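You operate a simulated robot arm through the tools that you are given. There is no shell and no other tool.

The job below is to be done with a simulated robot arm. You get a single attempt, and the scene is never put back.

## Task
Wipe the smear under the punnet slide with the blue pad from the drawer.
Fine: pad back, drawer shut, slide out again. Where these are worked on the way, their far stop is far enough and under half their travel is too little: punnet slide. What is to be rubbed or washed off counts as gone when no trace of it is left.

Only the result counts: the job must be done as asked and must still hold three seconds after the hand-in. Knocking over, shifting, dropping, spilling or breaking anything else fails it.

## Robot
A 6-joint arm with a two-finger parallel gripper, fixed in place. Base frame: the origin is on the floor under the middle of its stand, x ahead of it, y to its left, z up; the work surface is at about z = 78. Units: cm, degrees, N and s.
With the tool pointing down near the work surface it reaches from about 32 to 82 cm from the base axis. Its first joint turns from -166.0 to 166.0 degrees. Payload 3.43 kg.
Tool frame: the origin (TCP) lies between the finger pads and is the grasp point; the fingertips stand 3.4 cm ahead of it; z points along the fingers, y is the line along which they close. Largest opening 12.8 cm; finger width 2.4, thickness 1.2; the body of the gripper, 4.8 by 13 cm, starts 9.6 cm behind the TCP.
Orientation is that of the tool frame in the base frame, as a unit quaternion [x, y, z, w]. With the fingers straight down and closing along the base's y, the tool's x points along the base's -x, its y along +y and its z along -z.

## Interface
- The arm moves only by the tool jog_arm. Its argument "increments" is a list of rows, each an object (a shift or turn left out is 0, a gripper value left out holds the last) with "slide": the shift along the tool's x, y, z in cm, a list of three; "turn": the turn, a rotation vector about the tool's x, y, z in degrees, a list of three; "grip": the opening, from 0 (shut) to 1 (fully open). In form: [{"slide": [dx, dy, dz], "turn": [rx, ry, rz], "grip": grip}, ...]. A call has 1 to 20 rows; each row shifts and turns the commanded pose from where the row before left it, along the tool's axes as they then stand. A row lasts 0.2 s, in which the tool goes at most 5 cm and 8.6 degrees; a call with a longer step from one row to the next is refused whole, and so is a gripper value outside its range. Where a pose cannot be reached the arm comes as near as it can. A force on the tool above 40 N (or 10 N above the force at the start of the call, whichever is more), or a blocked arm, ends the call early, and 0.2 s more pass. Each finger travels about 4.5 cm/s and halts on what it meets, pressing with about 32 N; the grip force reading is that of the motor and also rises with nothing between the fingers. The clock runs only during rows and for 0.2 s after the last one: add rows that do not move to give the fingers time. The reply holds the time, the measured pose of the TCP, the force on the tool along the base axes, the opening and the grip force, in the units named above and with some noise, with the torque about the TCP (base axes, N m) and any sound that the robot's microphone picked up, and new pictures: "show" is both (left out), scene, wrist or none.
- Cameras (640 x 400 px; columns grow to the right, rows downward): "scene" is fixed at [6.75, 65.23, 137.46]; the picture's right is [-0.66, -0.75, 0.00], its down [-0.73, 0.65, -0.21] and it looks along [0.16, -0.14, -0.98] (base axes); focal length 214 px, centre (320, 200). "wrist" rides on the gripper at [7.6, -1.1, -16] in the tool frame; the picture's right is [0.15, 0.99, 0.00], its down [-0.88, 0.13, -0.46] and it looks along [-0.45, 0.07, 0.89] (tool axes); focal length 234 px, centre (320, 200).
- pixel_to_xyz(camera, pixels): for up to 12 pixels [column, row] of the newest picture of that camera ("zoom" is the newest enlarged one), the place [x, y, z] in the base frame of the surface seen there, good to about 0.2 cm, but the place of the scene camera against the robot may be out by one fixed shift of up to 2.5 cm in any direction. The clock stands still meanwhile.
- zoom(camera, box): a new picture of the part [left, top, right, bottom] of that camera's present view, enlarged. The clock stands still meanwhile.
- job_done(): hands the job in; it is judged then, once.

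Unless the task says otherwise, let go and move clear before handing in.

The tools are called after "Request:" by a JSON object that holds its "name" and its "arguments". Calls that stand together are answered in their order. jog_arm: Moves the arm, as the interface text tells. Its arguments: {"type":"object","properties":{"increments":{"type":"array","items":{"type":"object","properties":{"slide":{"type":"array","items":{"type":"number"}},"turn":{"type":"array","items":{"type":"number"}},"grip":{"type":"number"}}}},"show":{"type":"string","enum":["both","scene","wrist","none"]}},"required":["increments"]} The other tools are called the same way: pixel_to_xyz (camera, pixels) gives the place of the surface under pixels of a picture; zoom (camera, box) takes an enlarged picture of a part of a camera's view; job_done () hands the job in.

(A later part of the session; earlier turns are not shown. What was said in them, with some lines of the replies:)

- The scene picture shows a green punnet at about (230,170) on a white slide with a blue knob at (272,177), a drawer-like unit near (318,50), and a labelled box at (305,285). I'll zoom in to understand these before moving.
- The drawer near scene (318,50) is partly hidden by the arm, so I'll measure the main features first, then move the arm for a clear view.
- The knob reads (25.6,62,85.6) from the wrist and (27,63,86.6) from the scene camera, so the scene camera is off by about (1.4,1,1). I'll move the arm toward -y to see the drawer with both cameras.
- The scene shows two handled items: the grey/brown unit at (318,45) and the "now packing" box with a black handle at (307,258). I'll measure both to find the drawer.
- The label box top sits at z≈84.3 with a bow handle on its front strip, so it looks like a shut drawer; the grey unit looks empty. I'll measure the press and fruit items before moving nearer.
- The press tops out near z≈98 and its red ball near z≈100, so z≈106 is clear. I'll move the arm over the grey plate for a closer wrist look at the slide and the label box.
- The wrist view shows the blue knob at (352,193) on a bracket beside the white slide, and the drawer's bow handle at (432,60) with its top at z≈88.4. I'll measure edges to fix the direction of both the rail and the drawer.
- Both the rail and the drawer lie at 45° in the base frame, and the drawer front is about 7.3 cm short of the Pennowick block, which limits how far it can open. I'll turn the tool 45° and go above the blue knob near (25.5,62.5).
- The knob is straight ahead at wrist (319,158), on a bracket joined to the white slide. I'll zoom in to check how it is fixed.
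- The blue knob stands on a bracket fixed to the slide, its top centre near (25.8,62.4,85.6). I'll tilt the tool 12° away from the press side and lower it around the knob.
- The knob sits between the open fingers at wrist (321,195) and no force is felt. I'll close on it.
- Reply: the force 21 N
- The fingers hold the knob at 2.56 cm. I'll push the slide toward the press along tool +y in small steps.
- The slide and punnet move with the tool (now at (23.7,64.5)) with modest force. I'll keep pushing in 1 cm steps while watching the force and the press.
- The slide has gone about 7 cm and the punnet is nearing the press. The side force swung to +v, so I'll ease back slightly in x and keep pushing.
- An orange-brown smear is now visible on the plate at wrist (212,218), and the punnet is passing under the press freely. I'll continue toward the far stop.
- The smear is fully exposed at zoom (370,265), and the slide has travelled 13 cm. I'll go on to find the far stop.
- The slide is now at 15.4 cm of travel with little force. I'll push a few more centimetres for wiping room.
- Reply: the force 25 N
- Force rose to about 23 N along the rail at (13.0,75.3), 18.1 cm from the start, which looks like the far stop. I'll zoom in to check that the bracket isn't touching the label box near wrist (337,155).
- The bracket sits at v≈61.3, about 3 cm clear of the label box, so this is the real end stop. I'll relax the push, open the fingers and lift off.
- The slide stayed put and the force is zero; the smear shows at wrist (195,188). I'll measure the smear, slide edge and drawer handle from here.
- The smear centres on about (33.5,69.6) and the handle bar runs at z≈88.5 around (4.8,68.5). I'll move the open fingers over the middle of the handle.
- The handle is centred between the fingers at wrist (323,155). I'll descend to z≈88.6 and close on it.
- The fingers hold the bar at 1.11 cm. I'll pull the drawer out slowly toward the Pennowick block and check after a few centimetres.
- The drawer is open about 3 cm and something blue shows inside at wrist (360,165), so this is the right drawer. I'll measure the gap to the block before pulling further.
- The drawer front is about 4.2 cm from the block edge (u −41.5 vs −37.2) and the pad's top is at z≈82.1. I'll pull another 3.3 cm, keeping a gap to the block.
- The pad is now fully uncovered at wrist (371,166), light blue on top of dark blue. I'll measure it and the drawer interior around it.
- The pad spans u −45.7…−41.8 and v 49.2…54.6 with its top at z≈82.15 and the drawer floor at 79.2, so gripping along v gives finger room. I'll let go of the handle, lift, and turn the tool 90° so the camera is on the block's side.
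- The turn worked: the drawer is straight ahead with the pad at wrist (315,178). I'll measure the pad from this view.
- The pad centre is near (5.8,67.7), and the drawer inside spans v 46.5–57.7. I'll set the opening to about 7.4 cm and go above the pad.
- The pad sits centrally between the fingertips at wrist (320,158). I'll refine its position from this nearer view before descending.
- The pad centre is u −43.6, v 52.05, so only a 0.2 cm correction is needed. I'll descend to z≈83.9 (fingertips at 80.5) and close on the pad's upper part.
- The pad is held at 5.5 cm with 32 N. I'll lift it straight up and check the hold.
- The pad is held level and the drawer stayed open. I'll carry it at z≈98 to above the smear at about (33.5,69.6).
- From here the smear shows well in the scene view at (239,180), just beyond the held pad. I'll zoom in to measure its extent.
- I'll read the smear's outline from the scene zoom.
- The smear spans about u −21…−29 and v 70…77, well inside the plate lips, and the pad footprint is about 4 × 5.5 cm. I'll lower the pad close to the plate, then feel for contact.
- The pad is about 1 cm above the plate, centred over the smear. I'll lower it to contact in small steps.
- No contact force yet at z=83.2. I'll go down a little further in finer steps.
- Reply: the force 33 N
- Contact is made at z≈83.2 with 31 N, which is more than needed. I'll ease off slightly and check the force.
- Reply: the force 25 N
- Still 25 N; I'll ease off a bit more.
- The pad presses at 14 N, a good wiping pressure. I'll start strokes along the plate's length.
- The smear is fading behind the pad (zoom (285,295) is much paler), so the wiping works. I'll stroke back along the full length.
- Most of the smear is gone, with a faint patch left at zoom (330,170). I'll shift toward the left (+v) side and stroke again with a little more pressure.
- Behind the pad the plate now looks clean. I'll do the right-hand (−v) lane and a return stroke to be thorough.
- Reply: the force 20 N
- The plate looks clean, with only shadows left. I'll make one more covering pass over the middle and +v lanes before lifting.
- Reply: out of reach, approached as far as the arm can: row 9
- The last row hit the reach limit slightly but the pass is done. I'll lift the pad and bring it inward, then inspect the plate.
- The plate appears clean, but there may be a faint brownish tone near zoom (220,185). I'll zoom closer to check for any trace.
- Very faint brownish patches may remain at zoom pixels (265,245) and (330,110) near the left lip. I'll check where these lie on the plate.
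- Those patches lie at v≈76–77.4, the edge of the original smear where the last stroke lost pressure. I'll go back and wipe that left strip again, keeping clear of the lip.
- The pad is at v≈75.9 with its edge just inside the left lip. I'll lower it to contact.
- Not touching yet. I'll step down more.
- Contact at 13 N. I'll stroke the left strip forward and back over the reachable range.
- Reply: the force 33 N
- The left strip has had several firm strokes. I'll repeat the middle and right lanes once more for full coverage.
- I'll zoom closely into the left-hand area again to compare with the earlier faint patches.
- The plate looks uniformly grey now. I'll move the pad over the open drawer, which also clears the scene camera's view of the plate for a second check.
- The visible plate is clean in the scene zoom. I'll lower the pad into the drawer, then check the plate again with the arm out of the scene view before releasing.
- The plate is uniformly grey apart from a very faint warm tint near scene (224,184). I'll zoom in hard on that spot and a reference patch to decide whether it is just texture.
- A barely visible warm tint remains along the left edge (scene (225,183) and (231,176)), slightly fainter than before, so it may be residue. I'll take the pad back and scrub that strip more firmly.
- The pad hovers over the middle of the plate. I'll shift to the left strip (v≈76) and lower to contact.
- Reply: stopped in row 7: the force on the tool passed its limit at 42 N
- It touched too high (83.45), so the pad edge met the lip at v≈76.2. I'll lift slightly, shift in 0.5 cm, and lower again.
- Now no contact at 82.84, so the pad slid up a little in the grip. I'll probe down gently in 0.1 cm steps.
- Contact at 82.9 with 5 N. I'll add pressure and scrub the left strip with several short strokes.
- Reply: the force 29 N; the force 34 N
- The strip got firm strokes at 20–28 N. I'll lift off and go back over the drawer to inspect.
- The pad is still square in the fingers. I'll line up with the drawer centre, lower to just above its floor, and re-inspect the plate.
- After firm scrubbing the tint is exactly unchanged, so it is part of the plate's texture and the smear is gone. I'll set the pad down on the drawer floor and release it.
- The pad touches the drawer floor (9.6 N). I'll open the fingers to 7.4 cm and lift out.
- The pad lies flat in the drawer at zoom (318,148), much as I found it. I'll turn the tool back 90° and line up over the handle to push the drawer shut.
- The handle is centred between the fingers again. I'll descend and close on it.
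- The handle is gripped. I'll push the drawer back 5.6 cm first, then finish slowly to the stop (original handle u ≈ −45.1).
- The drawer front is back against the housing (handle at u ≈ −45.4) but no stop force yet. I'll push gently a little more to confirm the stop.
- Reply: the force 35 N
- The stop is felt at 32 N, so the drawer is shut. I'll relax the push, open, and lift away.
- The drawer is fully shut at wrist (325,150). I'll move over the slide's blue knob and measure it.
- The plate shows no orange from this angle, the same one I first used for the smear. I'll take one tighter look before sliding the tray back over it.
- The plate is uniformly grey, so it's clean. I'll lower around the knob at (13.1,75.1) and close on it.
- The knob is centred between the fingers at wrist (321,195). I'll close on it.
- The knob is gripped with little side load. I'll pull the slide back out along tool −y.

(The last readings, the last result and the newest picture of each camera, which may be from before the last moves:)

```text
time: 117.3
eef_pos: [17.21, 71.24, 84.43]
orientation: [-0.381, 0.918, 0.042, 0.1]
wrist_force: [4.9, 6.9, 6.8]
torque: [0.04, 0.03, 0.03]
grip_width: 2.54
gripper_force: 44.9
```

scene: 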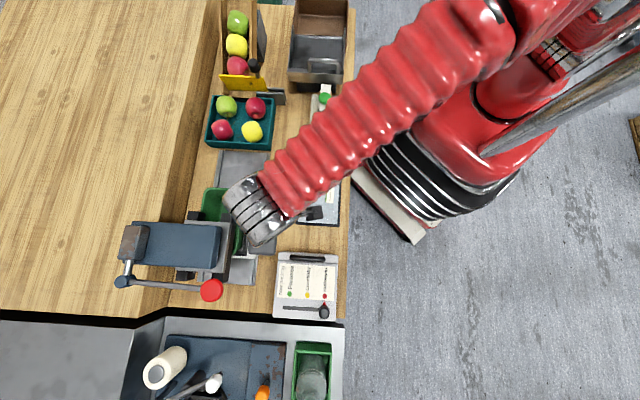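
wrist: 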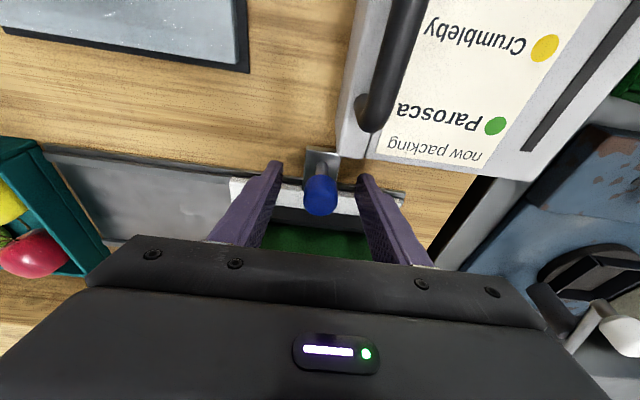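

The slide and punnet are coming back smoothly, 5.6 cm so far. I'll continue.

Request:
{"name": "jog_arm", "arguments": {"increments": [{"slide": [-0.03, -1, 0]}, {"slide": [0, -1, 0]}, {"slide": [0, -1, 0]}, {"slide": [0, -1, 0]}, {"slide": [0, -1, 0]}, {"slide": [0, -1, 0]}, {}], "show": "none"}}

Request:
{"name": "jog_arm", "arguments": {"increments": [{"slide": [0, -1, 0]}, {"slide": [0, -1, 0]}, {"slide": [0, -1, 0]}, {"slide": [0, -1, 0]}, {"slide": [0, -0.8, 0]}, {}]}}

```text
time: 119.0
eef_pos: [21.36, 67.09, 84.5]
orientation: [-0.381, 0.919, 0.041, 0.098]
wrist_force: [2.3, 2.0, 12.7]
torque: [-0.06, 0.12, 0.01]
grip_width: 2.52
gripper_force: 45.4
```

```text
time: 120.3
eef_pos: [24.91, 63.62, 84.59]
orientation: [-0.38, 0.919, 0.04, 0.097]
wrist_force: [-2.3, -1.6, 6.6]
torque: [0.01, 0.02, 0.01]
grip_width: 2.52
gripper_force: 45.0
```

scene: 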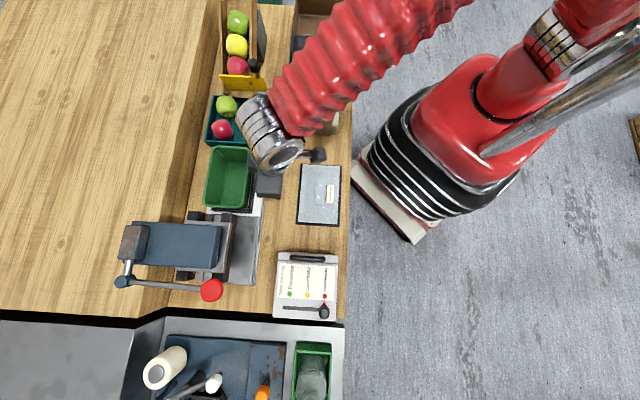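
wrist: 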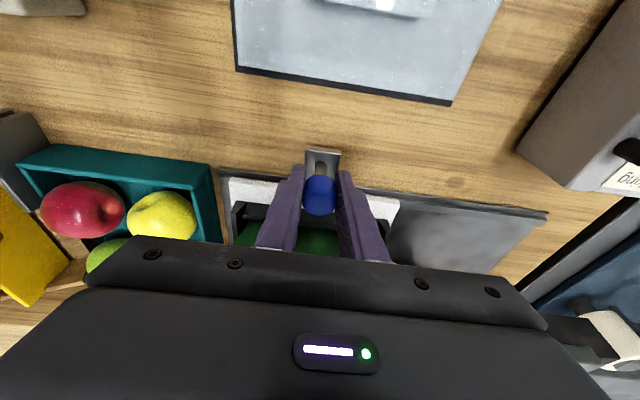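

The slide is within about 1.4 cm of its original place (u −27.4 vs −26.0). I'll finish in small steps until the out stop is felt.

Request:
{"name": "jog_arm", "arguments": {"increments": [{"slide": [0, -0.3, 0]}, {"slide": [0, -0.3, 0]}, {"slide": [0, -0.3, 0]}, {"slide": [0, -0.2, 0]}, {"slide": [0, -0.2, 0]}, {}], "show": "none"}}

Request:
{"name": "jog_arm", "arguments": {"increments": [{"slide": [0, -0.15, 0]}, {"slide": [0, -0.15, 0]}, {}], "show": "none"}}

```text
time: 121.8
eef_pos: [25.64, 62.68, 84.38]
orientation: [-0.381, 0.919, 0.041, 0.098]
wrist_force: [-3.9, -7.5, 13.3]
torque: [-0.03, 0.06, 0.0]
grip_width: 2.53
gripper_force: 45.3
```

```text
time: 122.5
eef_pos: [25.93, 62.61, 84.48]
orientation: [-0.38, 0.919, 0.042, 0.099]
wrist_force: [-14.0, 0.6, 16.0]
torque: [-0.14, 0.39, -0.01]
grip_width: 2.52
gripper_force: 45.2
```

The slide is back at u ≈ −25.9 with the stop resisting (about 10 N). One more small nudge to seat it, then I'll release.

Request:
{"name": "jog_arm", "arguments": {"increments": [{"slide": [0, -0.1, 0]}, {}], "show": "none"}}

```text
time: 123.2
eef_pos: [25.78, 62.58, 84.4]
orientation: [-0.38, 0.919, 0.042, 0.099]
wrist_force: [-19.7, 19.0, 7.2]
torque: [0.3, 0.14, 0.0]
grip_width: 2.5
gripper_force: 45.0
```

The stop pushes back at 27 N, so the slide is fully out. I'll relax, open and lift clear.

Request:
{"name": "jog_arm", "arguments": {"increments": [{"slide": [0, 0.22, 0]}, {"grip": 0.5}, {"grip": 0.5}, {"grip": 0.5}, {"slide": [-0.6, 0, -2.93]}, {"slide": [-0.6, 0, -2.93]}, {"slide": [-0.6, 0, -2.93]}, {"slide": [-0.6, 0, -2.93]}, {"turn": [0, 6, 0]}, {"turn": [0, 6, 0]}, {"slide": [2, 0, -3]}, {"slide": [2, 0, -3]}, {"slide": [2, 0, -2]}, {}]}}

```text
time: 126.2
eef_pos: [21.57, 58.44, 104.43]
orientation: [-0.383, 0.924, 0.0, 0.002]
wrist_force: [-0.2, -0.5, 0.1]
torque: [0.0, 0.01, -0.01]
grip_width: 6.39
gripper_force: 0.0
```

scene: 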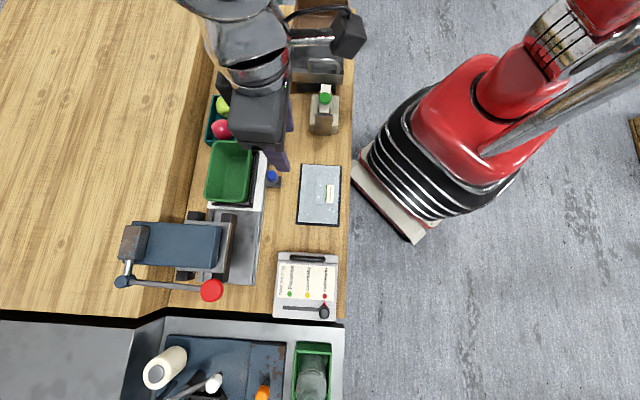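
wrist: 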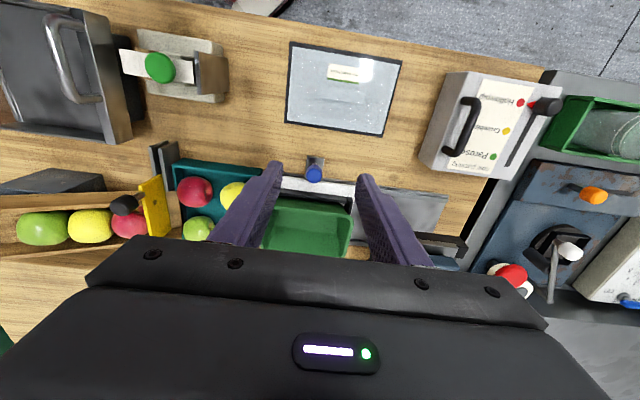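

The slide, punnet and knob are back as at the start (scene (230,170) and (272,177)) and the drawer is shut. I'll move the arm clear and compare everything once more.

Request:
{"name": "jog_arm", "arguments": {"increments": [{"slide": [2.65, -2.65, -0.5]}, {"slide": [2.65, -2.65, -0.5]}, {"slide": [2.65, -2.65, -0.5]}, {"slide": [2.65, -2.65, -0.5]}, {"slide": [2.65, -2.65, -0.5]}, {}]}}

Request:
{"name": "zoom", "arguments": {"camera": "scene", "box": [180, 120, 340, 220]}}

Request:
{"name": "zoom", "arguments": {"camera": "scene", "box": [240, 240, 368, 320]}}

Request:
{"name": "pixel_to_xyz", "arguments": {"camera": "scene", "pixels": [[272, 176], [262, 155], [260, 205], [307, 258], [280, 256], [336, 257], [270, 260]]}}

```text
time: 127.5
eef_pos: [21.66, 39.51, 106.79]
orientation: [-0.383, 0.924, 0.002, 0.001]
wrist_force: [-0.5, -0.3, -0.6]
torque: [0.02, -0.02, -0.03]
grip_width: 6.39
gripper_force: 0.0
```

scene: 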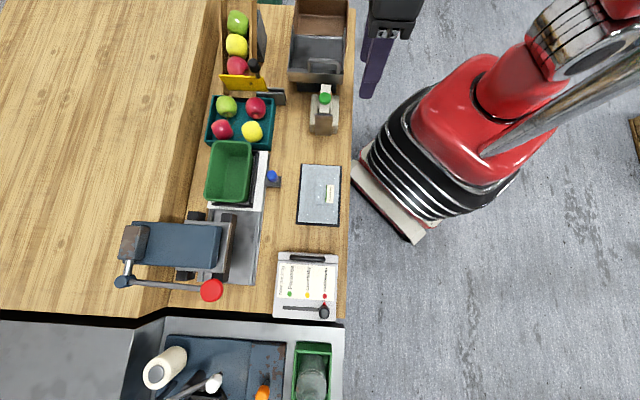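
wrist: 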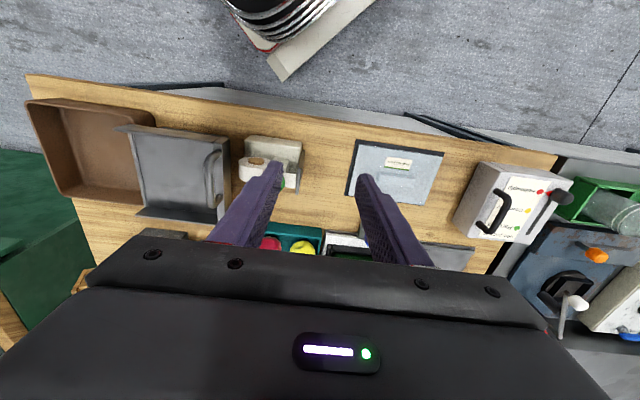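

```text
4.00 times, centred on (260, 170) of scene
```

zoom: 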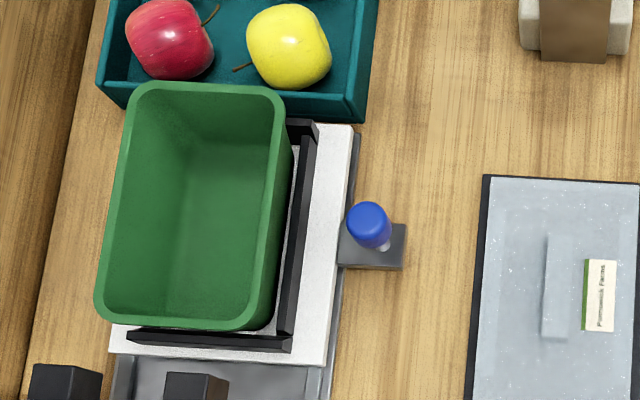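

```text
5.00 times, centred on (304, 280) of scene
```

zoom: 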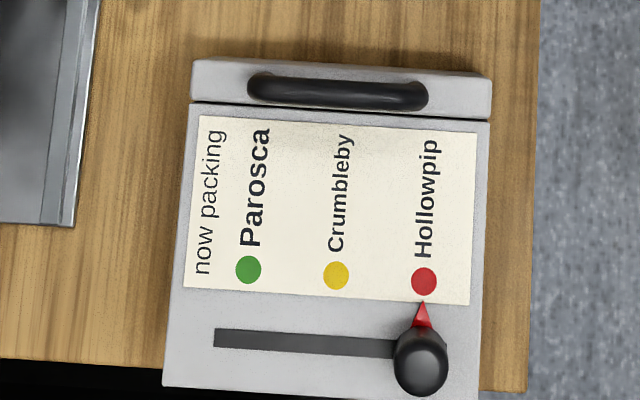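

```text
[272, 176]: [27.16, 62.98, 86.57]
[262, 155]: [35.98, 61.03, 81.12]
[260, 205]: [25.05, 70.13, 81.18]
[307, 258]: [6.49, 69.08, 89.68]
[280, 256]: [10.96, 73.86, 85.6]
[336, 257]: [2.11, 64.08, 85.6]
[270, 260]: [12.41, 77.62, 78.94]
```

The slide, punnet, knob, drawer front and lever all match the opening pictures and measurements (knob at (27.2,63.0), handle at (6.5,69.1)). The smear is wiped off, the pad is in the shut drawer and the arm is clear, so I'm handing in.

Request:
{"name": "job_done", "arguments": {}}

```text
The job is handed in.
```

The job is handed in: the smear under the punnet slide is wiped off and everything is back where it started. No verdict came back with the hand-in.

- **Smear:** I pushed the slide to its far stop, about 18 cm, and wiped the plate with the blue pad until no orange showed in either camera. A faint warm tint remains near the plate's edge furthest from the robot. It did not change under firm scrubbing, so I took it to be the plate's own texture.
- **Pad and drawer:** The pad lies flat in the "now packing" drawer. The drawer is shut against its stop.
- **Slide:** It is fully out again with the punnet in place, and its knob and edges match the starting measurements.
- **Other items:** Nothing else looks moved in the final pictures. While wiping, the pad's edge once caught the plate's raised lip, and the arm stopped on its force limit (42 N). The pad slid up slightly in the grip, and I saw no other effect.
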